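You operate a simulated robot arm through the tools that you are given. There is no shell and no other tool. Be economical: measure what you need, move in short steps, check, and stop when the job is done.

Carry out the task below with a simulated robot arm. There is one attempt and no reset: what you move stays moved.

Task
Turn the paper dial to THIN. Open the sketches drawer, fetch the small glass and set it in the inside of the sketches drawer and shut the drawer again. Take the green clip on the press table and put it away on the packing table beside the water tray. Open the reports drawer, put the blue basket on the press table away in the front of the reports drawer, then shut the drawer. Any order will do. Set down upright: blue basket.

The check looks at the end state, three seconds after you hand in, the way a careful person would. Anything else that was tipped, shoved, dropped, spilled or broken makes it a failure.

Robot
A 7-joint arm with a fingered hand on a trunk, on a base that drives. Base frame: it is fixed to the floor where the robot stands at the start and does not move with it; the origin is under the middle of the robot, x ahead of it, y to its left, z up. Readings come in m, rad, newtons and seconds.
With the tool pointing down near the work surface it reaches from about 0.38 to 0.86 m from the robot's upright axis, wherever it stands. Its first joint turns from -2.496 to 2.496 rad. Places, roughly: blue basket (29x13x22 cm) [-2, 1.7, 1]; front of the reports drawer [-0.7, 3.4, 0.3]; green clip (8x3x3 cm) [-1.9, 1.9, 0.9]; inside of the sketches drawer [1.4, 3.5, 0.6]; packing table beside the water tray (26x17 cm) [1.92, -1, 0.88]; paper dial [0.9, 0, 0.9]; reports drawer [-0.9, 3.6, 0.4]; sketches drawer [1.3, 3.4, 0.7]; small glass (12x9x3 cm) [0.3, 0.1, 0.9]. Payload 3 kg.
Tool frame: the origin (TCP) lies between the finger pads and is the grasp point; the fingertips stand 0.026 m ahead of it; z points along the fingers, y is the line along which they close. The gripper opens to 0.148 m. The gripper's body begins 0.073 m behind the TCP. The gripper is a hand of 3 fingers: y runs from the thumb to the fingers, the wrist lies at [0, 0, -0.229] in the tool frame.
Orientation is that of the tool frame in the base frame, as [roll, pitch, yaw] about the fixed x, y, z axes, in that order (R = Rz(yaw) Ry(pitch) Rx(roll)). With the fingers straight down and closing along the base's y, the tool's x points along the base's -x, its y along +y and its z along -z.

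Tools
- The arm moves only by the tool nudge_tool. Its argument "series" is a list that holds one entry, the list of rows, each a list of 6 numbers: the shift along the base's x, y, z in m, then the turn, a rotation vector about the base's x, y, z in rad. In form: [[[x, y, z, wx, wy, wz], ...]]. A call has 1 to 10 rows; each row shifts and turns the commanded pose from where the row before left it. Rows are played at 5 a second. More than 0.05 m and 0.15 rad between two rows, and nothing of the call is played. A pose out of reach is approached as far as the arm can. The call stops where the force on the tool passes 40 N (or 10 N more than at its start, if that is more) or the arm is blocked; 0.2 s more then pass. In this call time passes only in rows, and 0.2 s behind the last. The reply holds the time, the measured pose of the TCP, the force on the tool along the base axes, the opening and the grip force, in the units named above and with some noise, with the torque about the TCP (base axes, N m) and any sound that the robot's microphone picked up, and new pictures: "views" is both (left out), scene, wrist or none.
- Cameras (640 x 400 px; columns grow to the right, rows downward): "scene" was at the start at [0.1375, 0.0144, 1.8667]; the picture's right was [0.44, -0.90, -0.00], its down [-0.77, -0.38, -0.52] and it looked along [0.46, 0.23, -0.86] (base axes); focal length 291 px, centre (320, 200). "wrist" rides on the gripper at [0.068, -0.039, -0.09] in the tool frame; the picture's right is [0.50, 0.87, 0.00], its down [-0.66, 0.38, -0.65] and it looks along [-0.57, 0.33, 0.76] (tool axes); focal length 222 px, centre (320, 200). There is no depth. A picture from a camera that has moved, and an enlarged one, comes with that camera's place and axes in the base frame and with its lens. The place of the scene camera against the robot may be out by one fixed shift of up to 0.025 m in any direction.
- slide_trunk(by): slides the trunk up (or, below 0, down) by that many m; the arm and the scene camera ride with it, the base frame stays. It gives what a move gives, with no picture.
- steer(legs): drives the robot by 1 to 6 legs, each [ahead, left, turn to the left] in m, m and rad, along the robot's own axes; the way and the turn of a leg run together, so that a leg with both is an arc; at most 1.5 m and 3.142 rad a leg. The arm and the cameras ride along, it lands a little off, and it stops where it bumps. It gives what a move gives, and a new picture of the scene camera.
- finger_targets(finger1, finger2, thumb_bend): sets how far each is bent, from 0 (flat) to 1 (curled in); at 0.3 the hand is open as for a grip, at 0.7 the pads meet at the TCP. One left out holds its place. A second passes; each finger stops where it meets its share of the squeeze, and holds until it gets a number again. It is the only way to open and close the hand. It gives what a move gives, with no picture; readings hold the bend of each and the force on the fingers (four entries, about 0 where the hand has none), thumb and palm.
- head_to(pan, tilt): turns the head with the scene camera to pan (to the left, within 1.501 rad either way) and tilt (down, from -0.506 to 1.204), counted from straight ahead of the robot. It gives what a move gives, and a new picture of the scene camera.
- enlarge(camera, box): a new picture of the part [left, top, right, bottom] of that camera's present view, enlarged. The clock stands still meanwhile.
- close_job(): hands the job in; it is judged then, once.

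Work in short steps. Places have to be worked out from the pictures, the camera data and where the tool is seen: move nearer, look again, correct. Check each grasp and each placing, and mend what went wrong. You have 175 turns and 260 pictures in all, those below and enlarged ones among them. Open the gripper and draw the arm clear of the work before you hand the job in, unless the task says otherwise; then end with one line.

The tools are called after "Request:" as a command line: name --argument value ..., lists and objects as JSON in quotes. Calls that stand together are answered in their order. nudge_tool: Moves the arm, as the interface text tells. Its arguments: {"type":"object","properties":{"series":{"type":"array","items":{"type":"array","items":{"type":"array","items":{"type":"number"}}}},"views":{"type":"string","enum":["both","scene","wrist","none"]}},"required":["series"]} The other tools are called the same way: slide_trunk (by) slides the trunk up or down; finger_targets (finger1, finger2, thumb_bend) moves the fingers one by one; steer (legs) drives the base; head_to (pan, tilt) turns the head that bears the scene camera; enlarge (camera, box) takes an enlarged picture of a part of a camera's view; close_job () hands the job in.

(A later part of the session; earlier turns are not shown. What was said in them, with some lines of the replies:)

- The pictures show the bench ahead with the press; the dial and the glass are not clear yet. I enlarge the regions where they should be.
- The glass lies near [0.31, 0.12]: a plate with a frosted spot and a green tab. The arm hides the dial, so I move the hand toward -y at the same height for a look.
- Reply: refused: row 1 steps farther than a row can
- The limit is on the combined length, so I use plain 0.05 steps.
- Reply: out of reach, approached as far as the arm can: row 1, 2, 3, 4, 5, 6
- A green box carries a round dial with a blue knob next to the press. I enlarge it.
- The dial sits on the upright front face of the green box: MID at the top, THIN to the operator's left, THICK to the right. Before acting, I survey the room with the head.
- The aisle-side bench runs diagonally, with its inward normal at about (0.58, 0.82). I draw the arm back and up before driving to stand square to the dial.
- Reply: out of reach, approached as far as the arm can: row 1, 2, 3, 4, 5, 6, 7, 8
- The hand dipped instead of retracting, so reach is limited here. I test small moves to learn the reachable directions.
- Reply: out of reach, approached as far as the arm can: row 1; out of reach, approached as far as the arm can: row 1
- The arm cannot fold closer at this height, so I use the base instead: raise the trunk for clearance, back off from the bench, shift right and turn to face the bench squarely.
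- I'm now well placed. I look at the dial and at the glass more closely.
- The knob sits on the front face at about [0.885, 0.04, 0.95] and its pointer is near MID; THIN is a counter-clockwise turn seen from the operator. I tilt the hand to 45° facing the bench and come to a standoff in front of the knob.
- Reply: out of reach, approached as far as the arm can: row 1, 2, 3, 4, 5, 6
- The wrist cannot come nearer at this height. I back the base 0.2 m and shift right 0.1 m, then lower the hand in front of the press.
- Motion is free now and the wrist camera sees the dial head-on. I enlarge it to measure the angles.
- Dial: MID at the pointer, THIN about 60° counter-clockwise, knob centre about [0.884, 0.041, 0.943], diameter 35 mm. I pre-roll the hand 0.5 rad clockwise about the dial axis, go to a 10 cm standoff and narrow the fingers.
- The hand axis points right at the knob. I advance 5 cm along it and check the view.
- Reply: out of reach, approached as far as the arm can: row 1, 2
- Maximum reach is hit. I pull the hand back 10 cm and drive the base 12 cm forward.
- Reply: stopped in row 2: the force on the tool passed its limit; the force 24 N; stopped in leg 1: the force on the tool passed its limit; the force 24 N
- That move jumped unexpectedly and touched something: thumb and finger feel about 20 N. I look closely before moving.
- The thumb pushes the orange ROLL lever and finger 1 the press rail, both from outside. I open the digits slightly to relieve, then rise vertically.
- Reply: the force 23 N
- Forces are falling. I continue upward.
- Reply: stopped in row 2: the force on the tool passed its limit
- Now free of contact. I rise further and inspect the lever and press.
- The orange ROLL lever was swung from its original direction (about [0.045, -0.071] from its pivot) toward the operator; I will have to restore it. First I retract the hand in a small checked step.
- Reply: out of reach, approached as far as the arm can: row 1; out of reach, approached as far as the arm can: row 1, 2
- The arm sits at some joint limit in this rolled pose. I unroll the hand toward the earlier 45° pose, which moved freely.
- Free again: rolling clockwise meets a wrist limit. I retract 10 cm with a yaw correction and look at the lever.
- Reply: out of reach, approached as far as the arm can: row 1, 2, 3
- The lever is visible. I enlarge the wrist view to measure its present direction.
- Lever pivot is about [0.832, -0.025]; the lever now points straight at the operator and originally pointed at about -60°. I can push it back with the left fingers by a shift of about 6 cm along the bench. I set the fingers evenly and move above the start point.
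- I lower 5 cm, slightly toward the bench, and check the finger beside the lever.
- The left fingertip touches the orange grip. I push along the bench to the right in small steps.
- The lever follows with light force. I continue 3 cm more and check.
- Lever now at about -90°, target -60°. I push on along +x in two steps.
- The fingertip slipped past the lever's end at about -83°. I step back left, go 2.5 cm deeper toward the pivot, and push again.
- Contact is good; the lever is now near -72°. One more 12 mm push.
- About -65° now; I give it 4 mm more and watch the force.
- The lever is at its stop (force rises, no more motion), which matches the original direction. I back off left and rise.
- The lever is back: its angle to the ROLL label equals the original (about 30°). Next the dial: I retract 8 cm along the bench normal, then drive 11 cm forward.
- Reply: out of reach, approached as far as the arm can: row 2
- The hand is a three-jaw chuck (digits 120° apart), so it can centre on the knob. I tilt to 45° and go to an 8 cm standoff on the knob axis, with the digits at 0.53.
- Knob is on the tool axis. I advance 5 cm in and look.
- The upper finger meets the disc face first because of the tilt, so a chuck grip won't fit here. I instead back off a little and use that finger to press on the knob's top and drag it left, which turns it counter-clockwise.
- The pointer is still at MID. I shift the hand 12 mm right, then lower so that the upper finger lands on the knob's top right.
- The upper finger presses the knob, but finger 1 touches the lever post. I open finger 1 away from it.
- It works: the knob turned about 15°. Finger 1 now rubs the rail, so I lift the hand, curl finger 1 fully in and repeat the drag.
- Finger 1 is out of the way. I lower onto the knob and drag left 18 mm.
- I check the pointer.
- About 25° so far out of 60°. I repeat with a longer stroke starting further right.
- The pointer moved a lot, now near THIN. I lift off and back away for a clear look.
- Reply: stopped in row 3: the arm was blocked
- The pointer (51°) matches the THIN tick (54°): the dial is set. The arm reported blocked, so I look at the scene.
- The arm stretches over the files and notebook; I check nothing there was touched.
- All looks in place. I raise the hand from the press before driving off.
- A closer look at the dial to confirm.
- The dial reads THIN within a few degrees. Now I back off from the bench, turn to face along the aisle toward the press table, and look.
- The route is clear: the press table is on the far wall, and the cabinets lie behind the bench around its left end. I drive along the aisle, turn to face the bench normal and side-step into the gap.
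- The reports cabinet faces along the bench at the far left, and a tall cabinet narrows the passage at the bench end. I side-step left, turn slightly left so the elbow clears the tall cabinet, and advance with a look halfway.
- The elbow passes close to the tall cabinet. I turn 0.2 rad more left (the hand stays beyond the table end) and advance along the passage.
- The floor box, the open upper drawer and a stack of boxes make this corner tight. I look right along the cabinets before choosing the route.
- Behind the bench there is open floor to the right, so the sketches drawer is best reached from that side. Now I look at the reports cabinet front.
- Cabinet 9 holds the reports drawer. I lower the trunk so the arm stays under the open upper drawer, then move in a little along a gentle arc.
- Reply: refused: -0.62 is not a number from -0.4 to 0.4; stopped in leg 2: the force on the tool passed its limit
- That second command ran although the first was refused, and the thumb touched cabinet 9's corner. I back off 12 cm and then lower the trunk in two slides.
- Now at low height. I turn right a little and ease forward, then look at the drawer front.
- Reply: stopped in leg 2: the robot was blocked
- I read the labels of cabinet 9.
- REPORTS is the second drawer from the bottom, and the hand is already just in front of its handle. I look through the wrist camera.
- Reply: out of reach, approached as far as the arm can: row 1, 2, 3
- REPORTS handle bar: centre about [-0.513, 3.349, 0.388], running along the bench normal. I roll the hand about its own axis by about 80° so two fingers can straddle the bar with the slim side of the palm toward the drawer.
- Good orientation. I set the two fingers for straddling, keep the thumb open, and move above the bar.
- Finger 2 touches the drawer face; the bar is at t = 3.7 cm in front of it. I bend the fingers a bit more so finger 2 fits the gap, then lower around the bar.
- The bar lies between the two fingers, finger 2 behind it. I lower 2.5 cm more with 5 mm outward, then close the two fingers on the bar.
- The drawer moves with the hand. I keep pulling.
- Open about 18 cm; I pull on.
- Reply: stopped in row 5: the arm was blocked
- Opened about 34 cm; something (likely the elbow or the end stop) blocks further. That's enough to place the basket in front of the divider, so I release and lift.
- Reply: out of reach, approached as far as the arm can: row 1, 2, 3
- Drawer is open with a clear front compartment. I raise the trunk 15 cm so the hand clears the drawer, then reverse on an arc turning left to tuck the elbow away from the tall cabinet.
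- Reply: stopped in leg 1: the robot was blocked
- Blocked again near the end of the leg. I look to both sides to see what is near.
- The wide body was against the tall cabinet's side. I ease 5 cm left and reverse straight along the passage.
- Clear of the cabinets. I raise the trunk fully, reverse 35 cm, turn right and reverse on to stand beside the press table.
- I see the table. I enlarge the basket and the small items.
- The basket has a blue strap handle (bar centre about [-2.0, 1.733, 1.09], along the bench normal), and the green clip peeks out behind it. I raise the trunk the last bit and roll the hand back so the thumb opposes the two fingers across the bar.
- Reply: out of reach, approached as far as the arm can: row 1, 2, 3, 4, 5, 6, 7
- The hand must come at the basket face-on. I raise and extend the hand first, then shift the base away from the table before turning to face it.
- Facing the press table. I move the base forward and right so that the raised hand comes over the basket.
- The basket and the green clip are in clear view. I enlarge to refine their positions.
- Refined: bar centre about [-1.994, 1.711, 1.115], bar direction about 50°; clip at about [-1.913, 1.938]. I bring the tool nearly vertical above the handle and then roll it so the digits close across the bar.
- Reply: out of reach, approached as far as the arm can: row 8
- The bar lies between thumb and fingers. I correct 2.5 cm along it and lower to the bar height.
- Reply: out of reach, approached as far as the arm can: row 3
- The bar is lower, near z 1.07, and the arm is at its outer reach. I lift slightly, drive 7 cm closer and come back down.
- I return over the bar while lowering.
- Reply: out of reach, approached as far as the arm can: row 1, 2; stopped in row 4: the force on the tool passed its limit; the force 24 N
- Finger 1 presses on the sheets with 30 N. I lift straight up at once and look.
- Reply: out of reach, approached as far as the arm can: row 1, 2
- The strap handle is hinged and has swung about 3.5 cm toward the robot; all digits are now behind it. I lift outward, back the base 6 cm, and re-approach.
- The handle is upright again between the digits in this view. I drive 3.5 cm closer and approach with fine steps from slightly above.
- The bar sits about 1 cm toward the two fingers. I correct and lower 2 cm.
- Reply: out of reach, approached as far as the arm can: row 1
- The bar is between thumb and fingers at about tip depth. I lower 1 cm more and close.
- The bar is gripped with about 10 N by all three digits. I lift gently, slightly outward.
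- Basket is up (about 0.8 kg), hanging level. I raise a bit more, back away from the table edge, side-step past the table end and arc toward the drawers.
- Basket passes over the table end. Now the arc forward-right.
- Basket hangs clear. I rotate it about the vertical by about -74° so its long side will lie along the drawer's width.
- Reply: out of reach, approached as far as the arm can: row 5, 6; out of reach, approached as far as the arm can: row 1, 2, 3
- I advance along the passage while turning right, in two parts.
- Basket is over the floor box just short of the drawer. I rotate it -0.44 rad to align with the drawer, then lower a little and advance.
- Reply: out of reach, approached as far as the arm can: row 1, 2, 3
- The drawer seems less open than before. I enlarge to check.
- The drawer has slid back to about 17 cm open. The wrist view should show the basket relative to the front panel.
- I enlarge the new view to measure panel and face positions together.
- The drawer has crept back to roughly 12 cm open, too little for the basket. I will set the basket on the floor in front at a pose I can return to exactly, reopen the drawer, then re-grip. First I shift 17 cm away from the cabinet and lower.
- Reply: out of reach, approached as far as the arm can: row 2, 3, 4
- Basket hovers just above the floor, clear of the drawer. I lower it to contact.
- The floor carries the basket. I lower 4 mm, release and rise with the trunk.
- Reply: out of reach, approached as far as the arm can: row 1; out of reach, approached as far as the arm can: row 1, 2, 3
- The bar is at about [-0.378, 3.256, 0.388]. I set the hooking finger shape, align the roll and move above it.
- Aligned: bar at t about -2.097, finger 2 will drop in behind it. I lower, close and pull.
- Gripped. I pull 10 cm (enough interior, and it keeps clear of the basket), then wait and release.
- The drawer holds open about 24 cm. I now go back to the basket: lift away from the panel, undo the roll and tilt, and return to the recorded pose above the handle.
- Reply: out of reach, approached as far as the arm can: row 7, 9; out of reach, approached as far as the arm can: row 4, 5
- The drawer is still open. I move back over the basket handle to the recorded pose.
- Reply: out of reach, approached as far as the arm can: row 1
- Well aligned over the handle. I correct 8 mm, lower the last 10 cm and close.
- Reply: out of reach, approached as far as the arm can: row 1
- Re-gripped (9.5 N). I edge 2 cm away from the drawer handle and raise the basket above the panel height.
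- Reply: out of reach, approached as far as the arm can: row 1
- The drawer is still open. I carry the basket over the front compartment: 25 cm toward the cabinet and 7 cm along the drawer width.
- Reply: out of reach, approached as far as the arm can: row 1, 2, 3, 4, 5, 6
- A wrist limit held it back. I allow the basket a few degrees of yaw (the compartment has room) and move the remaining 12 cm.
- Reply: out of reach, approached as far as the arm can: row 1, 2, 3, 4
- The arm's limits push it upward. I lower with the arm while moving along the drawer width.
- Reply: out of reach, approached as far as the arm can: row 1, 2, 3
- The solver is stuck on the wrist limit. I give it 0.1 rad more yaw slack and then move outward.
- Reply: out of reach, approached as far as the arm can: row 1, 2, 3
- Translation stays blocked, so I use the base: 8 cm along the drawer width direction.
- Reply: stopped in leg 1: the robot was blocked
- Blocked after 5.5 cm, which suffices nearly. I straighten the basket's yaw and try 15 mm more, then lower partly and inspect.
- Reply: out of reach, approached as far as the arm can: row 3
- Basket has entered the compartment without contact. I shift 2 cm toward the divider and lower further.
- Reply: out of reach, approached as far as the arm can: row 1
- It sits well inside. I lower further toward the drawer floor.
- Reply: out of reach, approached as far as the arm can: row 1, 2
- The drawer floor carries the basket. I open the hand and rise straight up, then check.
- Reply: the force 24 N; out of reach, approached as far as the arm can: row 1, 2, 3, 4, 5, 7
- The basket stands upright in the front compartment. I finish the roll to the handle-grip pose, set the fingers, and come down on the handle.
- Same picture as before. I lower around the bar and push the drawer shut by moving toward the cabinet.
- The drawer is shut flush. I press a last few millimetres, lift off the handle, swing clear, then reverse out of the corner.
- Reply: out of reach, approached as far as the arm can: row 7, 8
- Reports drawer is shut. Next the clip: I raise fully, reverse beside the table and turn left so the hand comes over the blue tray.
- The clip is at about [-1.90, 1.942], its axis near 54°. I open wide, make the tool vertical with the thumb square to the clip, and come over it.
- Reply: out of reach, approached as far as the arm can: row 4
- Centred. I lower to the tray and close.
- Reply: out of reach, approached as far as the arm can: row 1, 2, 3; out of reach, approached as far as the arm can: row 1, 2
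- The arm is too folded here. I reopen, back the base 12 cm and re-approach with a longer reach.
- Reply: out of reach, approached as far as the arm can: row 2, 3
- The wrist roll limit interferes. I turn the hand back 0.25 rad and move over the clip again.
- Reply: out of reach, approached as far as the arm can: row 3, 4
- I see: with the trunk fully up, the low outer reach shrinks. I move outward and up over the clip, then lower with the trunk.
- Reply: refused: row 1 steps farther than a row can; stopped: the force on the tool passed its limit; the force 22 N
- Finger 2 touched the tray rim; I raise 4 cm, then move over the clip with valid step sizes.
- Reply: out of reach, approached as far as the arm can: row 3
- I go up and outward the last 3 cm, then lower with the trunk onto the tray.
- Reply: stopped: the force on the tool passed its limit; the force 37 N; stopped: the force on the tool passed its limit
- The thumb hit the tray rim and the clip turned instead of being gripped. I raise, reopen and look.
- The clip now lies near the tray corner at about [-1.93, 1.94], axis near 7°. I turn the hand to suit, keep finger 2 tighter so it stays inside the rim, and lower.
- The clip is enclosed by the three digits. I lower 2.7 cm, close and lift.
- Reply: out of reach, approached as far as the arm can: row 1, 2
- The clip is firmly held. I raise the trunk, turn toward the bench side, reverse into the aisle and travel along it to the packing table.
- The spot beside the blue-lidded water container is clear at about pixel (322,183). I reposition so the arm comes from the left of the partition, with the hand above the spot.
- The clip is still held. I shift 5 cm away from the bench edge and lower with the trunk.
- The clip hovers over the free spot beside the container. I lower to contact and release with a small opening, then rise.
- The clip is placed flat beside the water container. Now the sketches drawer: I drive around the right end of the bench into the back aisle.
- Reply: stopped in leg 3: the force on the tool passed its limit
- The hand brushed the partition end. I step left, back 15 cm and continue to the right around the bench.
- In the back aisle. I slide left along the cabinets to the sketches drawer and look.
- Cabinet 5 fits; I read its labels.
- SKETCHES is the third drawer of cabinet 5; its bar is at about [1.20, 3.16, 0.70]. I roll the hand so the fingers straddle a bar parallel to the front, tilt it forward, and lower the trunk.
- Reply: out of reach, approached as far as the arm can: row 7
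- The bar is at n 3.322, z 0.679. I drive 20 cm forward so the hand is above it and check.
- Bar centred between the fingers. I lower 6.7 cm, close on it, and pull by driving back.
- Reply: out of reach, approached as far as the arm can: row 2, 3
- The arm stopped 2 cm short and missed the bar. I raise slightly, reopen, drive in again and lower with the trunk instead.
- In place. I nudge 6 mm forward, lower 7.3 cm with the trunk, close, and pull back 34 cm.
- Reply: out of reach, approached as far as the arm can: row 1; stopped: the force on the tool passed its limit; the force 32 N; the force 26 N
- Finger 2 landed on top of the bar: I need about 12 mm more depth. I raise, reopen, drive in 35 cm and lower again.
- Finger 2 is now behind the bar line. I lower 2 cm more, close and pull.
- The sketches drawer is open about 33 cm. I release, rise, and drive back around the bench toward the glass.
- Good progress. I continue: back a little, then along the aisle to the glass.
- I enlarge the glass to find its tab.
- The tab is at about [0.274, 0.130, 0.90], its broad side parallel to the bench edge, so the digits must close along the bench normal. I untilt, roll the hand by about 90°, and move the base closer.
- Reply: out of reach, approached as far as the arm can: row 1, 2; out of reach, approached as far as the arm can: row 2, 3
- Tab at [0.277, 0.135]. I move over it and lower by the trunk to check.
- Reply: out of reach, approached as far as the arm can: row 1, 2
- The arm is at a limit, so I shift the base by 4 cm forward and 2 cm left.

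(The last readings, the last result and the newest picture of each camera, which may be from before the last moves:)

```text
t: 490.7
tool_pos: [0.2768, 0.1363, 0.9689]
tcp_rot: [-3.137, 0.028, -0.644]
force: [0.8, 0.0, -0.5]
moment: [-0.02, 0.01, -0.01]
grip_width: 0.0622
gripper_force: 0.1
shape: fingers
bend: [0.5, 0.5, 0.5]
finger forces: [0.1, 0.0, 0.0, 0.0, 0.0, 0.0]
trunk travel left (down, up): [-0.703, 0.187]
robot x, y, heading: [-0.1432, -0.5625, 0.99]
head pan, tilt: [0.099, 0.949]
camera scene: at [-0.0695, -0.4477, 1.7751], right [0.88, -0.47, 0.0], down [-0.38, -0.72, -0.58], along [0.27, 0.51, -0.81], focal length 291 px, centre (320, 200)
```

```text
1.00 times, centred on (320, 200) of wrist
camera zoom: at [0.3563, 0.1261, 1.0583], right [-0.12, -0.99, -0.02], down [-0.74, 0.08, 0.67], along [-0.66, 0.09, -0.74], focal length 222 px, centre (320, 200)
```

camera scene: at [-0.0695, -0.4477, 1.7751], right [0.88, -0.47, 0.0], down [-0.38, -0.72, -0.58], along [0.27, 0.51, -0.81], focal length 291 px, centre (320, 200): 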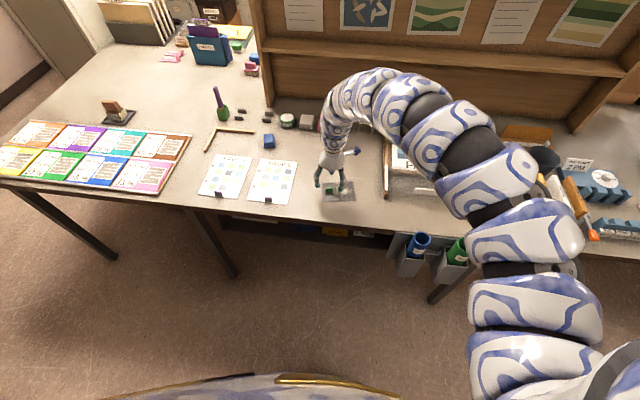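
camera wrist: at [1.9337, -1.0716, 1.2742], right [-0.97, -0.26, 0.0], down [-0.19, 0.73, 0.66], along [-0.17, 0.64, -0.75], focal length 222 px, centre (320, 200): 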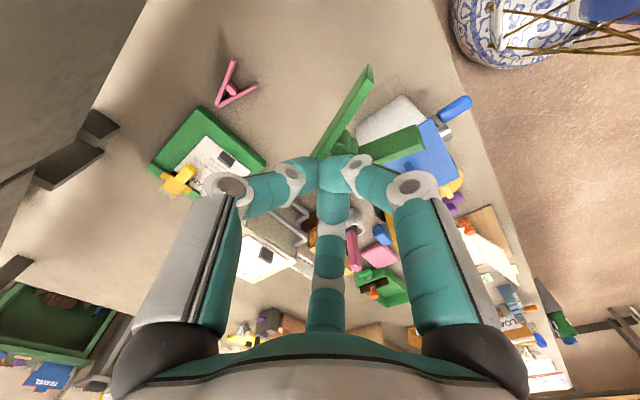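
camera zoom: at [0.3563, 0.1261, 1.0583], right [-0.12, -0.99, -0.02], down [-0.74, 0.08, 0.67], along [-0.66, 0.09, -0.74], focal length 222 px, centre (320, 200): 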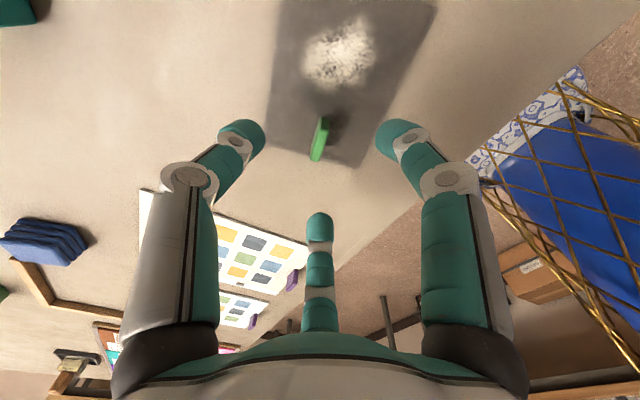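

The tab is exactly on the hand axis. I lower 5 cm, close and lift gently with the trunk.

Request:
slide_trunk --by -0.05

Request:
finger_targets --finger1 0.8 --finger2 0.8 --thumb_bend 0.8

Request:
slide_trunk --by 0.06

Request:
enlarge --camera "wrist" --box '[0, 0, 640, 400]'

Request:
enlarge --camera "scene" --box '[280, 140, 400, 220]'

```text
t: 491.7
tool_pos: [0.277, 0.1366, 0.9196]
tcp_rot: [-3.135, 0.028, -0.645]
force: [-0.1, 0.2, 5.7]
moment: [-0.21, -0.11, -0.01]
grip_width: 0.0624
gripper_force: 2.6
shape: fingers
bend: [0.5, 0.5, 0.5]
finger forces: [5.0, 0.0, 0.0, 0.1, 0.0, 0.1]
trunk travel left (down, up): [-0.653, 0.237]
robot x, y, heading: [-0.1429, -0.5661, 0.991]
head pan, tilt: [0.099, 0.949]
```

```text
t: 492.7
tool_pos: [0.277, 0.1359, 0.9199]
tcp_rot: [-3.136, 0.028, -0.643]
force: [0.6, 0.0, 0.1]
moment: [0.0, -0.03, 0.01]
grip_width: 0.004
gripper_force: 19.8
shape: fingers
bend: [0.74, 0.73, 0.67]
finger forces: [12.7, 10.5, 0.1, 0.1, 16.9, 0.0]
trunk travel left (down, up): [-0.653, 0.237]
robot x, y, heading: [-0.1452, -0.5672, 0.979]
head pan, tilt: [0.099, 0.949]
```

```text
t: 493.7
tool_pos: [0.2771, 0.1352, 0.9795]
tcp_rot: [-3.134, 0.028, -0.645]
force: [-0.3, 0.5, -0.9]
moment: [0.01, 0.0, 0.02]
grip_width: 0.0039
gripper_force: 20.8
shape: fingers
bend: [0.74, 0.74, 0.67]
finger forces: [12.7, 10.7, 0.0, 0.1, 16.9, 0.0]
trunk travel left (down, up): [-0.713, 0.177]
robot x, y, heading: [-0.143, -0.5666, 0.986]
head pan, tilt: [0.099, 0.949]
```

```text
1.00 times, centred on (320, 200) of wrist
camera zoom: at [0.3563, 0.125, 1.0691], right [-0.12, -0.99, -0.02], down [-0.74, 0.08, 0.67], along [-0.66, 0.09, -0.74], focal length 222 px, centre (320, 200)
```

zoom: 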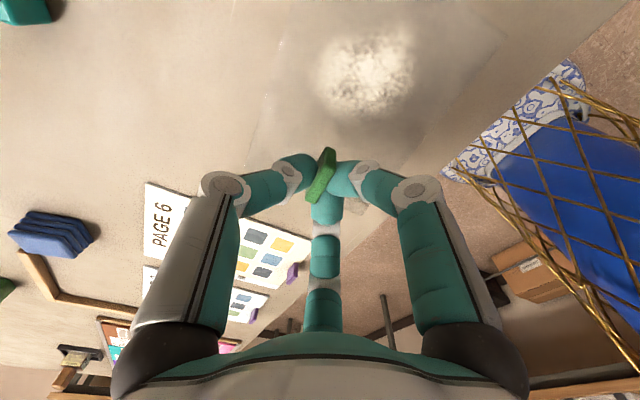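

```text
5.00 times, centred on (340, 180) of scene
camera zoom: at [-0.0696, -0.4495, 1.7853], right [0.88, -0.47, 0.0], down [-0.38, -0.72, -0.58], along [0.27, 0.51, -0.81], focal length 1456 px, centre (220, 300)
```

zoom: 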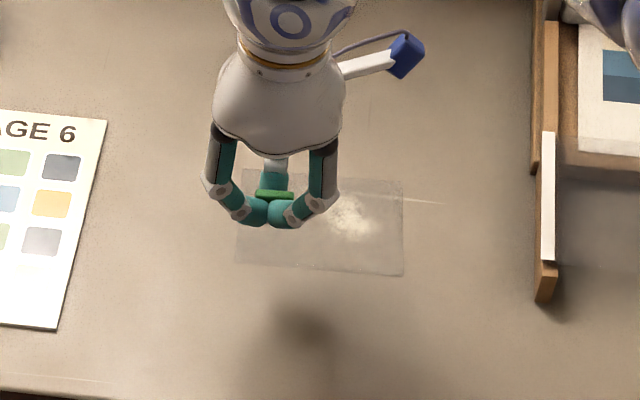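

The glass is held level. I raise it and drive around the bench to the sketches drawer.

Request:
slide_trunk --by 0.16

Request:
steer --legs '[[-0.28, 0, 0.005], [-0.17, -1.4, 0], [0, -1.5, 0], [1.45, -0.1, 0], [1.5, 0, 0]]'

```text
t: 495.5
tool_pos: [0.2759, 0.1362, 1.1399]
tcp_rot: [-3.135, 0.029, -0.646]
force: [-0.4, 0.0, -0.6]
moment: [-0.02, 0.0, -0.02]
grip_width: 0.0036
gripper_force: 20.5
shape: fingers
bend: [0.74, 0.74, 0.67]
finger forces: [12.8, 11.0, 0.0, 0.1, 17.0, 0.0]
trunk travel left (down, up): [-0.873, 0.017]
robot x, y, heading: [-0.1451, -0.5685, 0.985]
head pan, tilt: [0.099, 0.949]
```

```text
t: 524.9
tool_pos: [4.214, 0.5211, 1.1394]
tcp_rot: [-3.134, 0.028, -0.667]
force: [-0.8, -0.4, -1.6]
moment: [-0.04, 0.03, -0.01]
grip_width: 0.0041
gripper_force: 21.6
shape: fingers
bend: [0.74, 0.74, 0.67]
finger forces: [14.0, 12.1, 0.1, 0.0, 17.0, 0.1]
trunk travel left (down, up): [-0.873, 0.017]
robot x, y, heading: [3.7793, -0.1672, 0.962]
head pan, tilt: [0.099, 0.949]
camera scene: at [3.8551, -0.0563, 1.9453], right [0.87, -0.49, 0.0], down [-0.4, -0.71, -0.58], along [0.28, 0.51, -0.81], focal length 291 px, centre (320, 200)
```

scene: 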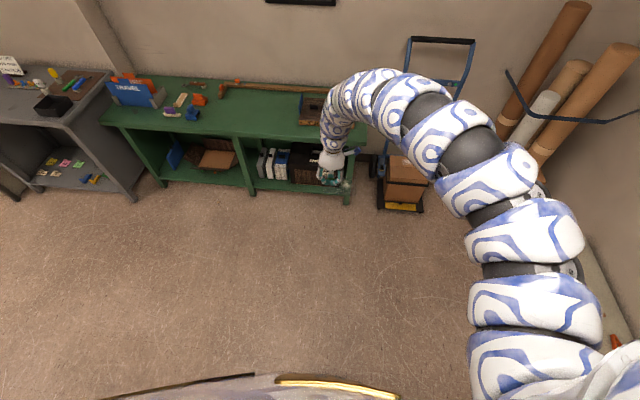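

Halfway there. I straighten the heading, slide left along the cabinets and look at the drawer.

Request:
steer --legs '[[0, 0, 0.03], [0, 1.4, 0], [0, 1.4, 0], [0, 1.17, 0]]'

Request:
head_to --pan 0.15 --tilt 0.8

```text
t: 544.6
tool_pos: [0.8125, 2.7292, 1.1398]
tcp_rot: [-3.134, 0.029, -0.615]
force: [-0.7, -0.5, -0.9]
moment: [0.02, 0.03, 0.01]
grip_width: 0.0042
gripper_force: 21.4
shape: fingers
bend: [0.75, 0.74, 0.67]
finger forces: [14.6, 12.3, 0.0, 0.1, 16.9, 0.0]
trunk travel left (down, up): [-0.873, 0.017]
robot x, y, heading: [0.41, 2.0105, 1.015]
head pan, tilt: [0.099, 0.949]
camera scene: at [0.4824, 2.1338, 1.9453], right [0.9, -0.44, 0.0], down [-0.36, -0.73, -0.58], along [0.26, 0.52, -0.81], focal length 291 px, centre (320, 200)
```

scene: 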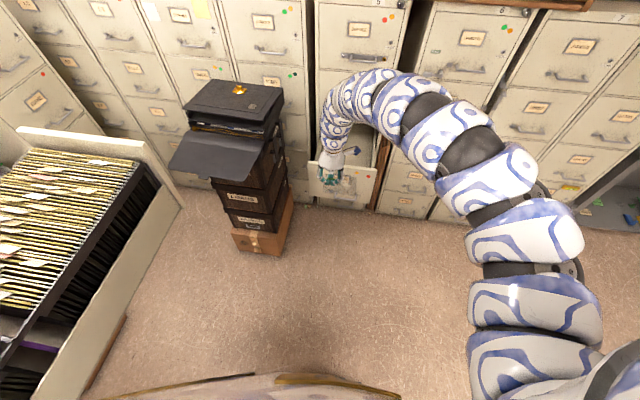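

```text
t: 545.3
tool_pos: [0.8127, 2.7291, 1.1405]
tcp_rot: [-3.135, 0.027, -0.615]
force: [0.4, -0.5, -1.3]
moment: [0.01, 0.02, -0.01]
grip_width: 0.004
gripper_force: 21.2
shape: fingers
bend: [0.75, 0.74, 0.67]
finger forces: [14.5, 12.3, 0.0, 0.0, 16.8, 0.0]
trunk travel left (down, up): [-0.873, 0.017]
robot x, y, heading: [0.4139, 2.0166, 1.016]
head pan, tilt: [0.15, 0.799]
camera scene: at [0.4827, 2.1423, 1.9568], right [0.92, -0.4, 0.0], down [-0.28, -0.66, -0.7], along [0.28, 0.64, -0.72], focal length 291 px, centre (320, 200)
```

scene: 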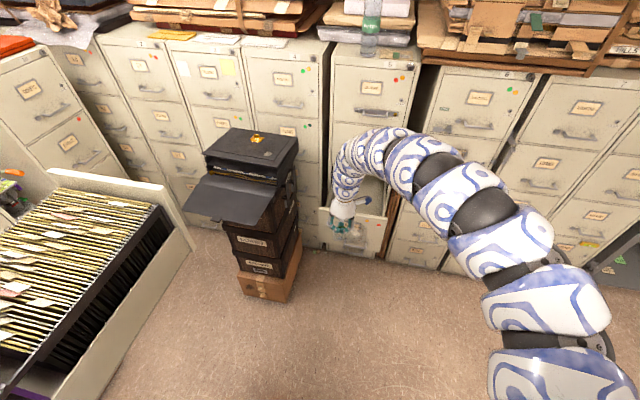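

The drawer is still open. I enlarge to measure its opening.

Request:
enlarge --camera "scene" --box '[300, 150, 420, 270]'

```text
3.33 times, centred on (360, 210) of scene
camera zoom: at [0.4827, 2.1423, 1.9568], right [0.92, -0.4, 0.0], down [-0.28, -0.66, -0.7], along [0.28, 0.64, -0.72], focal length 970 px, centre (187, 167)
```

zoom: 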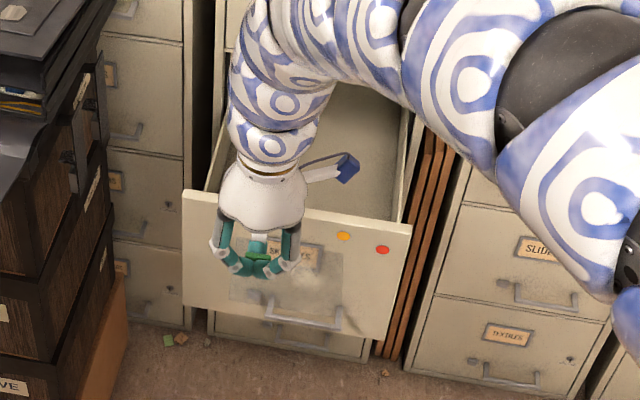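

Panel at n about 3.05, spanning t -0.94 to -0.59. I drive 47 cm forward so the glass is over the drawer, lower partway and look.

Request:
steer --legs '[[0.47, 0, -0.022]]'

Request:
slide_trunk --by -0.2

Request:
enlarge --camera "wrist" --box '[0, 0, 640, 400]'

Request:
head_to --pan 0.1 --tilt 1.0

```text
t: 548.1
tool_pos: [1.0656, 3.1228, 1.1399]
tcp_rot: [-3.134, 0.028, -0.621]
force: [-1.0, -0.3, -0.6]
moment: [0.02, 0.0, 0.0]
grip_width: 0.004
gripper_force: 21.7
shape: fingers
bend: [0.75, 0.74, 0.67]
finger forces: [14.6, 12.5, 0.1, 0.1, 16.9, 0.0]
trunk travel left (down, up): [-0.873, 0.017]
robot x, y, heading: [0.6618, 2.4127, 1.01]
head pan, tilt: [0.15, 0.799]
camera scene: at [0.7321, 2.5383, 1.9568], right [0.92, -0.4, 0.0], down [-0.29, -0.66, -0.7], along [0.28, 0.64, -0.72], focal length 291 px, centre (320, 200)
```

scene: 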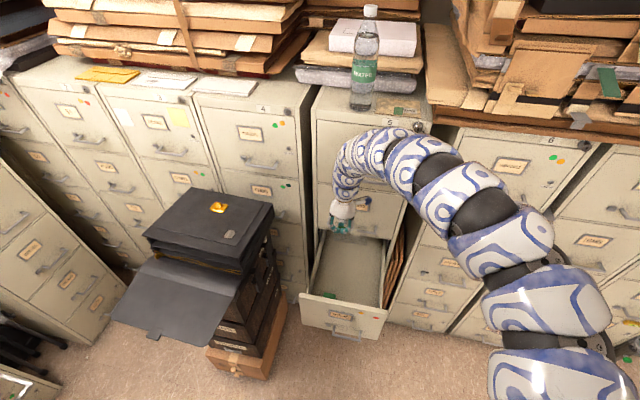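

```text
t: 550.2
tool_pos: [1.0651, 3.1213, 0.9394]
tcp_rot: [-3.135, 0.027, -0.621]
force: [0.5, -0.4, -0.7]
moment: [0.03, 0.01, -0.02]
grip_width: 0.0041
gripper_force: 22.2
shape: fingers
bend: [0.75, 0.74, 0.67]
finger forces: [14.7, 12.4, 0.0, 0.0, 17.0, 0.0]
trunk travel left (down, up): [-0.673, 0.217]
robot x, y, heading: [0.6549, 2.4155, 1.008]
head pan, tilt: [0.15, 0.799]
```

```text
1.00 times, centred on (320, 200) of wrist
camera zoom: at [1.1449, 3.1127, 1.0296], right [-0.1, -0.99, -0.02], down [-0.74, 0.06, 0.67], along [-0.66, 0.08, -0.74], focal length 222 px, centre (320, 200)
```

zoom: 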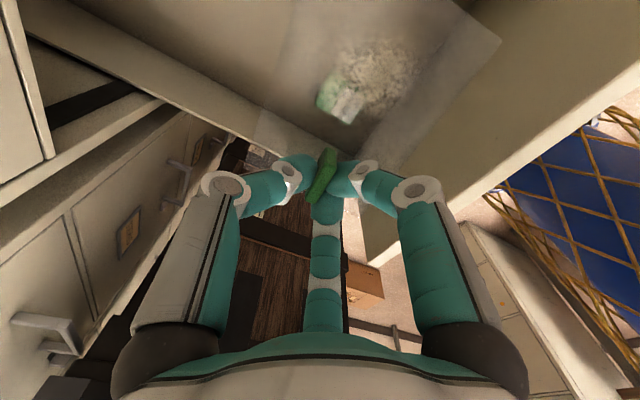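

```text
t: 551.0
tool_pos: [1.0642, 3.1215, 0.9402]
tcp_rot: [-3.135, 0.028, -0.622]
force: [0.2, -0.3, -0.5]
moment: [-0.01, 0.01, -0.01]
grip_width: 0.0039
gripper_force: 22.3
shape: fingers
bend: [0.75, 0.74, 0.67]
finger forces: [14.7, 12.5, 0.0, 0.1, 17.0, 0.0]
trunk travel left (down, up): [-0.673, 0.217]
robot x, y, heading: [0.6579, 2.413, 1.009]
head pan, tilt: [0.099, 1.0]
camera scene: at [0.7303, 2.5259, 1.7418], right [0.89, -0.45, 0.0], down [-0.38, -0.75, -0.54], along [0.24, 0.48, -0.84], focal length 291 px, centre (320, 200)
```

scene: 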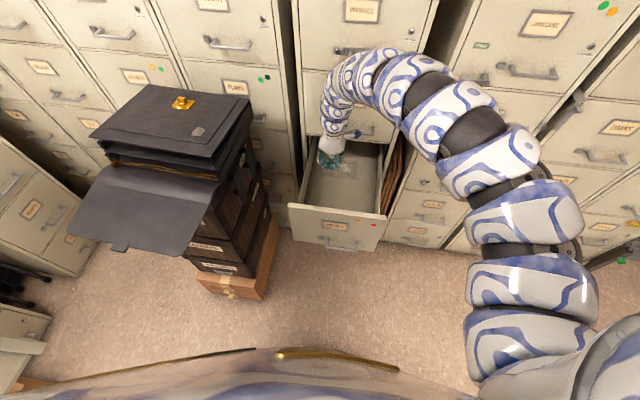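

There is a small green-and-white item in the drawer's left front. I enlarge to place the glass clear of it.

Request:
enlarge --camera "scene" --box '[280, 120, 410, 260]'

```text
2.86 times, centred on (345, 190) of scene
camera zoom: at [0.7303, 2.5259, 1.7418], right [0.89, -0.45, 0.0], down [-0.38, -0.75, -0.54], along [0.24, 0.48, -0.84], focal length 832 px, centre (249, 229)
```

zoom: 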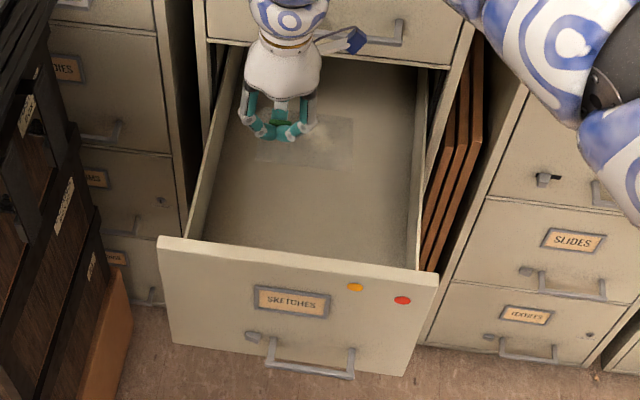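

Interior is clear except something hidden near the front panel. I shift 4 cm deeper and 5 cm right, then lower into the drawer.

Request:
steer --legs '[[0.037, -0.05, 0]]'

Request:
slide_trunk --by -0.22

Request:
enlarge --camera "wrist" --box '[0, 0, 640, 400]'

Request:
enlarge --camera "scene" --box '[280, 120, 410, 260]'

```text
t: 552.0
tool_pos: [1.1263, 3.1265, 0.9393]
tcp_rot: [-3.135, 0.026, -0.621]
force: [0.1, -0.1, -0.3]
moment: [0.01, 0.04, 0.01]
grip_width: 0.0043
gripper_force: 22.0
shape: fingers
bend: [0.75, 0.74, 0.67]
finger forces: [14.7, 12.5, 0.0, 0.1, 16.9, 0.0]
trunk travel left (down, up): [-0.673, 0.217]
robot x, y, heading: [0.7182, 2.4146, 1.008]
head pan, tilt: [0.099, 1.0]
camera scene: at [0.7928, 2.5313, 1.7416], right [0.89, -0.45, 0.0], down [-0.38, -0.75, -0.54], along [0.24, 0.48, -0.84], focal length 291 px, centre (320, 200)
```

scene: 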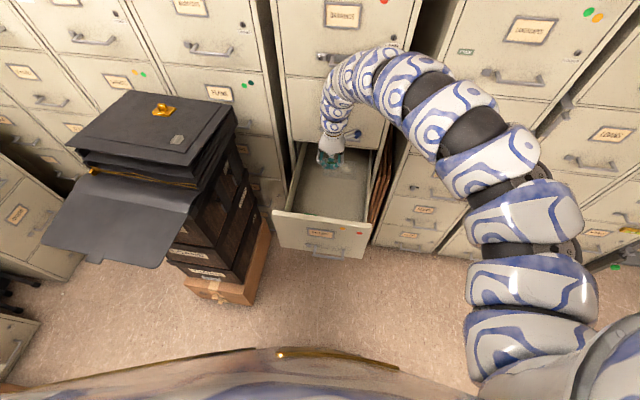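

```text
t: 554.3
tool_pos: [1.1271, 3.1271, 0.7199]
tcp_rot: [-3.136, 0.027, -0.62]
force: [-0.6, -0.5, -0.2]
moment: [0.0, 0.04, -0.03]
grip_width: 0.0041
gripper_force: 21.9
shape: fingers
bend: [0.75, 0.74, 0.67]
finger forces: [14.9, 12.6, 0.1, 0.0, 16.8, 0.0]
trunk travel left (down, up): [-0.453, 0.437]
robot x, y, heading: [0.7158, 2.4122, 1.006]
head pan, tilt: [0.099, 1.0]
```

```text
1.00 times, centred on (320, 200) of wrist
camera zoom: at [1.2054, 3.1184, 0.8096], right [-0.1, -1.0, -0.02], down [-0.74, 0.06, 0.67], along [-0.66, 0.08, -0.74], focal length 222 px, centre (320, 200)
```

zoom: 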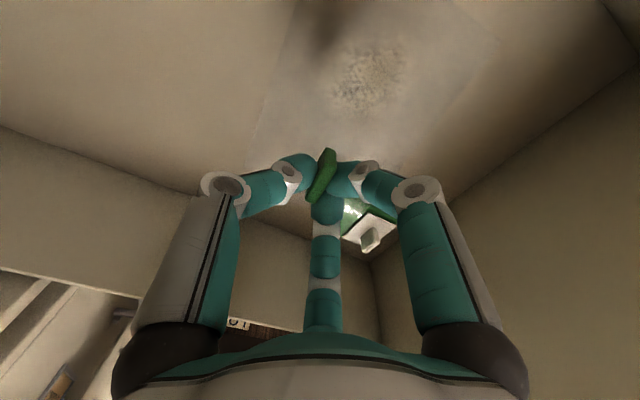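

```text
2.86 times, centred on (345, 190) of scene
camera zoom: at [0.7911, 2.5311, 1.5218], right [0.89, -0.45, 0.0], down [-0.38, -0.75, -0.54], along [0.24, 0.48, -0.84], focal length 832 px, centre (249, 229)
```

zoom: 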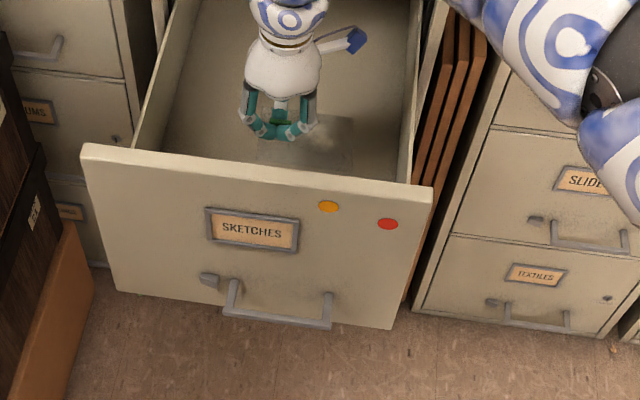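

The item stays in the front-left corner, clear of the glass. I lower to the drawer floor.

Request:
slide_trunk --by -0.08

Request:
slide_trunk --by -0.012

Request:
enlarge --camera "wrist" --box '[0, 0, 640, 400]'

```text
t: 555.5
tool_pos: [1.1266, 3.1271, 0.6432]
tcp_rot: [-3.129, 0.028, -0.619]
force: [1.1, 2.2, 22.0]
moment: [0.09, -0.02, -0.03]
grip_width: 0.0034
gripper_force: 29.2
shape: fingers
bend: [0.76, 0.75, 0.73]
finger forces: [18.9, 15.9, 0.0, 0.1, 23.2, 0.0]
trunk travel left (down, up): [-0.373, 0.517]
robot x, y, heading: [0.7196, 2.4212, 1.007]
head pan, tilt: [0.099, 1.0]
```

```text
t: 555.9
tool_pos: [1.1284, 3.1314, 0.6393]
tcp_rot: [-3.122, 0.031, -0.622]
force: [0.9, -0.7, 23.8]
moment: [-0.05, 0.03, -0.02]
grip_width: 0.0033
gripper_force: 32.5
shape: fingers
bend: [0.76, 0.75, 0.76]
finger forces: [22.4, 19.5, 0.1, 0.1, 22.1, 0.0]
trunk travel left (down, up): [-0.367, 0.523]
robot x, y, heading: [0.7212, 2.4156, 1.009]
head pan, tilt: [0.099, 1.0]
stopped: the force on the tool passed its limit (the readings are from after the stop); the commanded pose is now the measured one
```

```text
1.00 times, centred on (320, 200) of wrist
camera zoom: at [1.2072, 3.1207, 0.7291], right [-0.1, -0.99, -0.03], down [-0.74, 0.05, 0.67], along [-0.66, 0.09, -0.75], focal length 222 px, centre (320, 200)
```

zoom: 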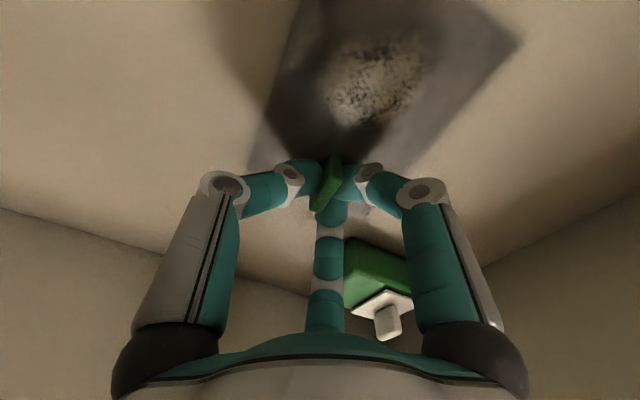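

The glass rests on the drawer floor. I ease up, release with a small opening, and rise out.

Request:
slide_trunk --by 0.006

Request:
finger_targets --finger1 0.57 --finger2 0.6 --thumb_bend 0.55

Request:
slide_trunk --by 0.08

Request:
enlarge --camera "wrist" --box '[0, 0, 640, 400]'

Request:
slide_trunk --by 0.3

```text
t: 556.4
tool_pos: [1.1265, 3.1284, 0.6408]
tcp_rot: [-3.13, 0.03, -0.622]
force: [-0.4, 0.5, 1.0]
moment: [0.02, -0.03, 0.0]
grip_width: 0.0036
gripper_force: 24.0
shape: fingers
bend: [0.75, 0.74, 0.74]
finger forces: [16.8, 14.8, 0.1, 0.0, 18.0, 0.1]
trunk travel left (down, up): [-0.373, 0.517]
robot x, y, heading: [0.7228, 2.4162, 1.012]
head pan, tilt: [0.099, 1.0]
```

```text
t: 557.5
tool_pos: [1.1271, 3.1321, 0.6465]
tcp_rot: [-3.12, 0.032, -0.619]
force: [-2.0, -0.5, 25.2]
moment: [0.09, -0.24, -0.02]
grip_width: 0.0301
gripper_force: 13.0
shape: fingers
bend: [0.61, 0.61, 0.57]
finger forces: [9.9, 2.5, 0.0, 0.1, 13.3, 0.0]
trunk travel left (down, up): [-0.373, 0.517]
robot x, y, heading: [0.7219, 2.4135, 1.011]
head pan, tilt: [0.099, 1.0]
stopped: the force on the tool passed its limit (the readings are from after the stop); the commanded pose is now the measured one
```

```text
t: 558.6
tool_pos: [1.1279, 3.1311, 0.7237]
tcp_rot: [-3.124, 0.03, -0.619]
force: [0.7, 0.3, 0.0]
moment: [0.01, 0.01, 0.02]
grip_width: 0.0435
gripper_force: 0.0
shape: fingers
bend: [0.56, 0.6, 0.55]
finger forces: [0.1, 0.0, 0.1, 0.0, 0.0, 0.1]
trunk travel left (down, up): [-0.453, 0.437]
robot x, y, heading: [0.7218, 2.4151, 1.012]
head pan, tilt: [0.099, 1.0]
```

```text
1.00 times, centred on (320, 200) of wrist
camera zoom: at [1.2068, 3.1214, 0.8128], right [-0.1, -0.99, -0.03], down [-0.74, 0.05, 0.67], along [-0.66, 0.09, -0.74], focal length 222 px, centre (320, 200)
```

zoom: 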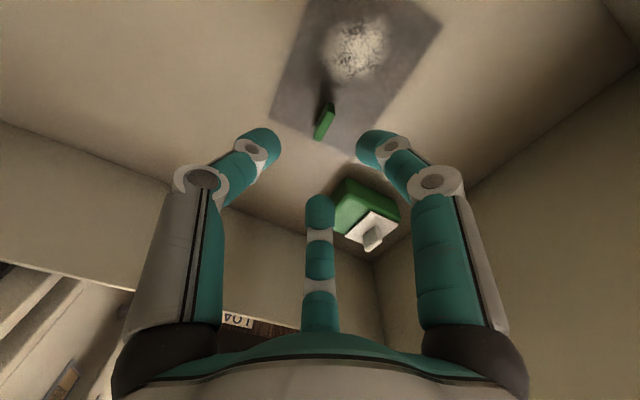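

```text
t: 561.6
tool_pos: [1.1265, 3.1312, 1.023]
tcp_rot: [-3.128, 0.029, -0.618]
force: [0.6, 0.2, 0.2]
moment: [-0.01, 0.02, 0.04]
grip_width: 0.0436
gripper_force: 0.1
shape: fingers
bend: [0.56, 0.6, 0.55]
finger forces: [0.1, 0.0, 0.0, 0.1, 0.0, 0.1]
trunk travel left (down, up): [-0.753, 0.137]
robot x, y, heading: [0.723, 2.4164, 1.01]
head pan, tilt: [0.099, 1.0]
```

The glass lies flat in the drawer. Now I back off, close the fist, and put the hand into the slim forward-tilted pose to push the drawer shut.

Request:
steer --legs '[[-0.45, 0, -0.015]]'

Request:
finger_targets --finger1 0.7 --finger2 0.7 --thumb_bend 0.7

Request:
nudge_tool --series '[[[0, 0, 0, 0, 0, -0.148], [0, 0, 0, 0, 0, -0.148], [0, 0, 0, 0, 0, -0.148], [0, 0, 0, 0, 0, -0.148], [0, 0, 0, 0, 0, -0.148], [0, 0, 0, 0, 0, -0.148], [0, 0, 0, 0, 0, -0.148], [0, 0, 0, 0, 0, -0.148], [0, 0, 0, 0, 0, -0.148], [0, 0, 0, 0, 0, -0.148]]]' --views "none"

Request:
nudge_tool --series '[[[0, 0, 0, 0.12, -0.08, 0], [0, 0, 0, 0.12, -0.08, 0], [0, 0, 0, 0.1, -0.065, 0]]]' --views "both"

```text
t: 564.3
tool_pos: [0.8955, 2.7498, 1.0244]
tcp_rot: [-3.127, 0.03, -0.63]
force: [-0.9, 0.3, -0.6]
moment: [0.04, -0.01, -0.02]
grip_width: 0.0438
gripper_force: 0.0
shape: fingers
bend: [0.56, 0.6, 0.55]
finger forces: [0.1, 0.0, 0.1, 0.0, 0.0, 0.1]
trunk travel left (down, up): [-0.753, 0.137]
robot x, y, heading: [0.4788, 2.0383, 1.004]
head pan, tilt: [0.099, 1.0]
camera scene: at [0.5522, 2.1532, 1.8215], right [0.89, -0.46, 0.0], down [-0.38, -0.75, -0.54], along [0.25, 0.48, -0.84], focal length 291 px, centre (320, 200)
```

scene: 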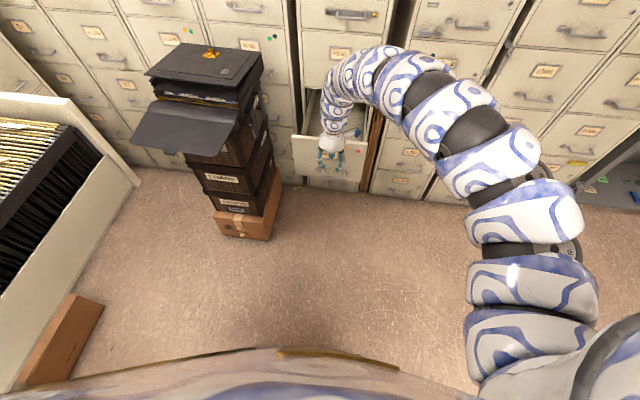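

```text
t: 565.3
tool_pos: [0.8957, 2.7509, 1.0238]
tcp_rot: [-3.127, 0.028, -0.63]
force: [0.2, 0.0, 0.0]
moment: [0.02, -0.02, -0.02]
grip_width: 0.0005
gripper_force: 0.1
shape: fingers
bend: [0.69, 0.7, 0.7]
finger forces: [0.0, 0.1, 0.0, 0.1, 0.0, 0.1]
trunk travel left (down, up): [-0.753, 0.137]
robot x, y, heading: [0.4789, 2.0372, 1.0]
head pan, tilt: [0.099, 1.0]
```

```text
t: 567.5
tool_pos: [0.8774, 2.7418, 1.0241]
tcp_rot: [-3.125, 0.03, -2.114]
force: [0.0, 0.4, -0.3]
moment: [0.0, -0.02, -0.05]
grip_width: 0.0003
gripper_force: 0.0
shape: fingers
bend: [0.69, 0.7, 0.7]
finger forces: [0.1, 0.1, 0.0, 0.1, 0.0, 0.1]
out of reach, approached as far as the arm can: row 5, 8, 10
trunk travel left (down, up): [-0.753, 0.137]
robot x, y, heading: [0.4788, 2.0415, 0.996]
head pan, tilt: [0.099, 1.0]
```

```text
t: 568.3
tool_pos: [0.8752, 2.7556, 1.0065]
tcp_rot: [-3.139, 0.269, -2.109]
force: [0.4, -0.5, 0.4]
moment: [0.03, -0.02, -0.03]
grip_width: 0.0003
gripper_force: 0.1
shape: fingers
bend: [0.69, 0.7, 0.7]
finger forces: [0.0, 0.0, 0.0, 0.1, 0.1, 0.1]
out of reach, approached as far as the arm can: row 2, 3
trunk travel left (down, up): [-0.753, 0.137]
robot x, y, heading: [0.4826, 2.0405, 0.999]
head pan, tilt: [0.099, 1.0]
camera scene: at [0.5534, 2.1531, 1.8215], right [0.89, -0.46, 0.0], down [-0.38, -0.75, -0.54], along [0.25, 0.48, -0.84], focal length 291 px, centre (320, 200)
camera wrist: at [0.863, 2.6609, 1.0766], right [-0.99, 0.03, -0.14], down [-0.09, 0.59, 0.8], along [0.11, 0.81, -0.58], focal length 222 px, centre (320, 200)
```

scene: 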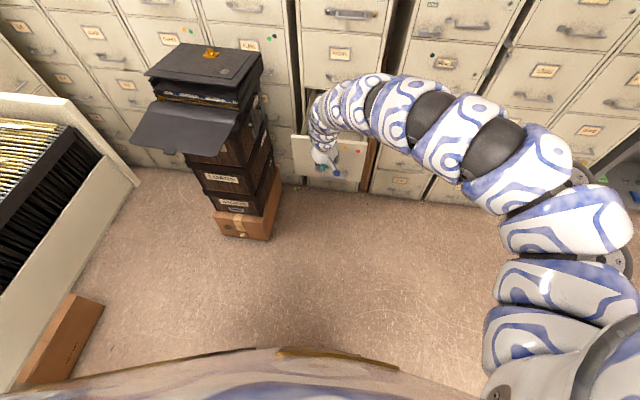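
wrist: 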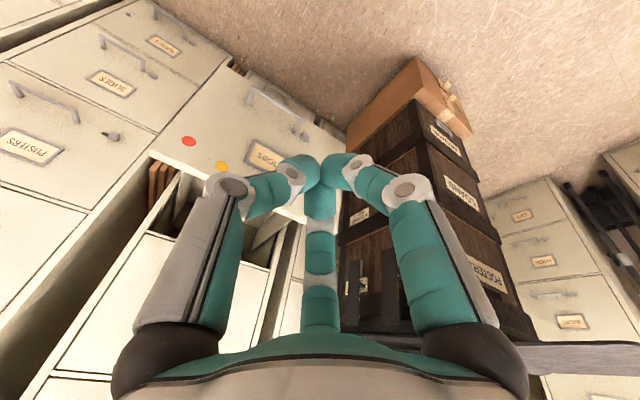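

Aligned with the middle of the panel. I lower to z 0.75 and drive forward to push the drawer shut.

Request:
slide_trunk --by -0.255

Request:
steer --legs '[[0.3, 0, 0], [0.23, 0, 0]]'

Request:
enlarge --camera "wrist" --box '[0, 0, 640, 400]'

```text
t: 570.9
tool_pos: [0.8745, 2.757, 0.7515]
tcp_rot: [-3.135, 0.266, -2.109]
force: [0.9, 0.0, -0.1]
moment: [0.01, -0.02, 0.04]
grip_width: 0.0002
gripper_force: 0.1
shape: fingers
bend: [0.69, 0.7, 0.7]
finger forces: [0.1, 0.1, 0.0, 0.1, 0.1, 0.0]
trunk travel left (down, up): [-0.498, 0.392]
robot x, y, heading: [0.4802, 2.037, 0.997]
head pan, tilt: [0.099, 1.0]
```

```text
t: 574.3
tool_pos: [1.1574, 3.1911, 0.751]
tcp_rot: [-3.138, 0.267, -2.112]
force: [-0.2, 0.1, 0.5]
moment: [-0.02, -0.02, 0.05]
grip_width: 0.0005
gripper_force: 0.0
shape: fingers
bend: [0.69, 0.7, 0.7]
finger forces: [0.0, 0.1, 0.0, 0.0, 0.0, 0.1]
trunk travel left (down, up): [-0.498, 0.392]
robot x, y, heading: [0.7612, 2.4764, 0.999]
head pan, tilt: [0.099, 1.0]
camera scene: at [0.8346, 2.5899, 1.5664], right [0.89, -0.46, 0.0], down [-0.38, -0.75, -0.54], along [0.25, 0.48, -0.84], focal length 291 px, centre (320, 200)
```

scene: 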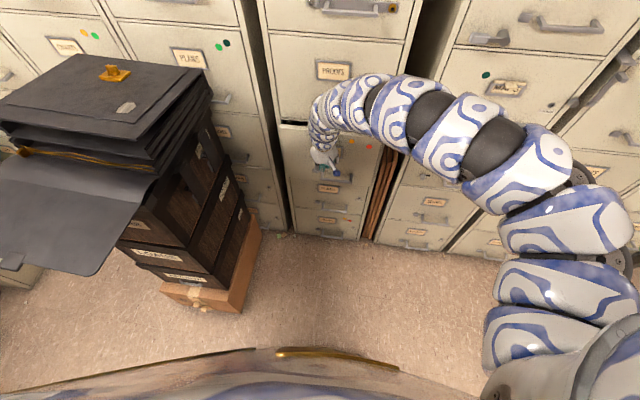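

```text
1.00 times, centred on (320, 200) of wrist
camera zoom: at [1.1449, 3.0968, 0.8212], right [-0.99, 0.03, -0.14], down [-0.09, 0.59, 0.8], along [0.11, 0.81, -0.58], focal length 222 px, centre (320, 200)
```

zoom: 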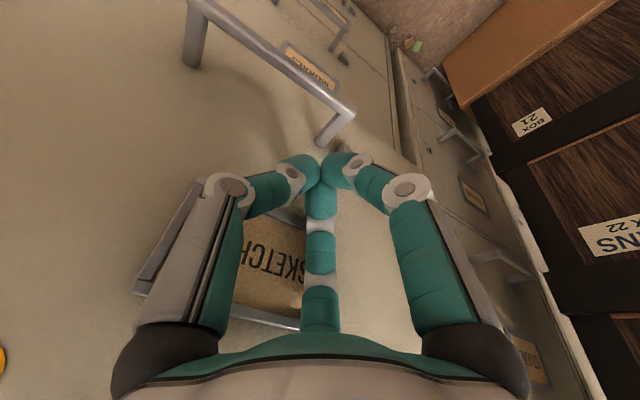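

Nearly shut. I push a further few centimetres until it resists.

Request:
steer --legs '[[0.06, 0, 0]]'

Request:
enlarge --camera "scene" --box '[250, 60, 410, 260]'

```text
t: 575.4
tool_pos: [1.1764, 3.2201, 0.7478]
tcp_rot: [-3.126, 0.247, -2.099]
force: [0.9, 0.5, 0.5]
moment: [-0.01, 0.0, 0.02]
grip_width: 0.0
gripper_force: 0.0
shape: fingers
bend: [0.69, 0.7, 0.7]
finger forces: [0.1, 0.0, 0.0, 0.1, 0.0, 0.0]
trunk travel left (down, up): [-0.498, 0.392]
robot x, y, heading: [0.7931, 2.5201, 0.993]
head pan, tilt: [0.099, 1.0]
stopped in leg 1: the robot was blocked; the commanded pose is now the measured one
camera scene: at [0.8605, 2.6238, 1.5684], right [0.89, -0.46, 0.0], down [-0.39, -0.74, -0.55], along [0.25, 0.49, -0.84], focal length 291 px, centre (320, 200)
```

scene: 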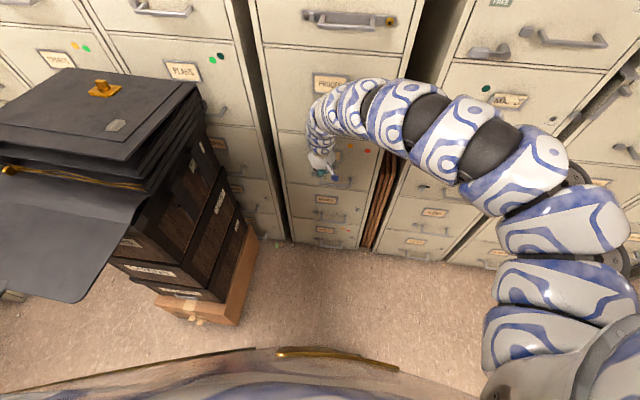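

```text
2.00 times, centred on (330, 160) of scene
camera zoom: at [0.8605, 2.6238, 1.5684], right [0.89, -0.46, 0.0], down [-0.39, -0.74, -0.55], along [0.25, 0.49, -0.84], focal length 582 px, centre (300, 280)
```

zoom: 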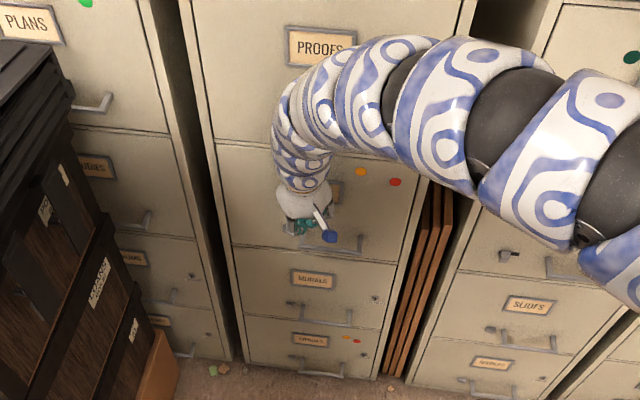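

The sketches drawer is shut flush. I back the robot away, open the hand and raise the arm.

Request:
steer --legs '[[-0.4, 0, 0]]'

Request:
finger_targets --finger1 0.3 --finger2 0.3 --thumb_bend 0.3

Request:
enlarge --camera "scene" --box '[180, 40, 460, 260]'

```text
t: 577.9
tool_pos: [0.956, 2.896, 0.7398]
tcp_rot: [-3.124, 0.239, -2.092]
force: [-0.4, 0.3, -1.6]
moment: [0.02, -0.02, 0.0]
grip_width: 0.0003
gripper_force: 0.1
shape: fingers
bend: [0.69, 0.7, 0.7]
finger forces: [0.1, 0.1, 0.1, 0.0, 0.0, 0.1]
trunk travel left (down, up): [-0.498, 0.392]
robot x, y, heading: [0.5778, 2.1907, 1.006]
head pan, tilt: [0.099, 1.0]
camera scene: at [0.6497, 2.3034, 1.5665], right [0.89, -0.45, 0.0], down [-0.38, -0.75, -0.54], along [0.24, 0.48, -0.84], focal length 291 px, centre (320, 200)
```

scene: 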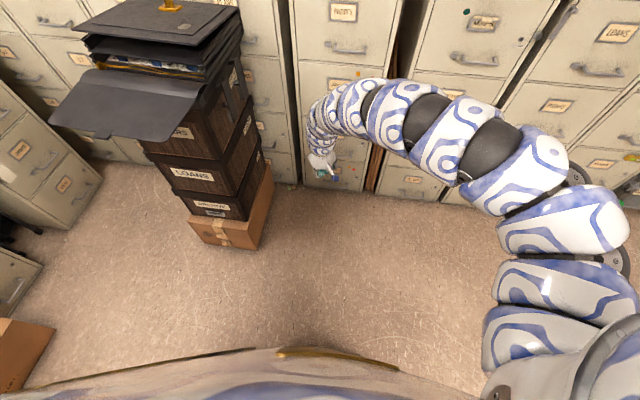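

```text
t: 578.9
tool_pos: [0.9568, 2.8963, 0.7397]
tcp_rot: [-3.126, 0.239, -2.089]
force: [-0.9, 0.9, 0.1]
moment: [-0.01, -0.02, 0.01]
grip_width: 0.1264
gripper_force: 0.1
shape: fingers
bend: [0.3, 0.3, 0.3]
finger forces: [0.1, 0.0, 0.0, 0.0, 0.0, 0.0]
trunk travel left (down, up): [-0.498, 0.392]
robot x, y, heading: [0.5796, 2.1903, 1.009]
head pan, tilt: [0.099, 1.0]
```

```text
1.82 times, centred on (320, 150) of scene
camera zoom: at [0.6498, 2.3037, 1.5664], right [0.89, -0.45, 0.0], down [-0.38, -0.75, -0.54], along [0.24, 0.48, -0.84], focal length 529 px, centre (320, 291)
```

zoom: 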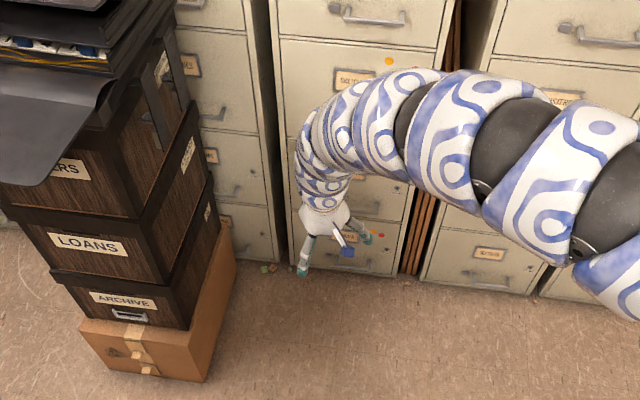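

The last picture shows the sketches drawer flush and the hand open and clear of it, so I hand the job in.

Request:
close_job

```text
The job is handed in.
```

I finished all four jobs and handed in: the dial is within about 5° of THIN, the glass is in the shut sketches drawer, the clip is on the packing table, and the basket is upright in the front of the shut reports drawer. On the way I knocked the ROLL lever out of place, pushed it back to its stop, and brushed a cabinet corner, the partition and the blue tray.
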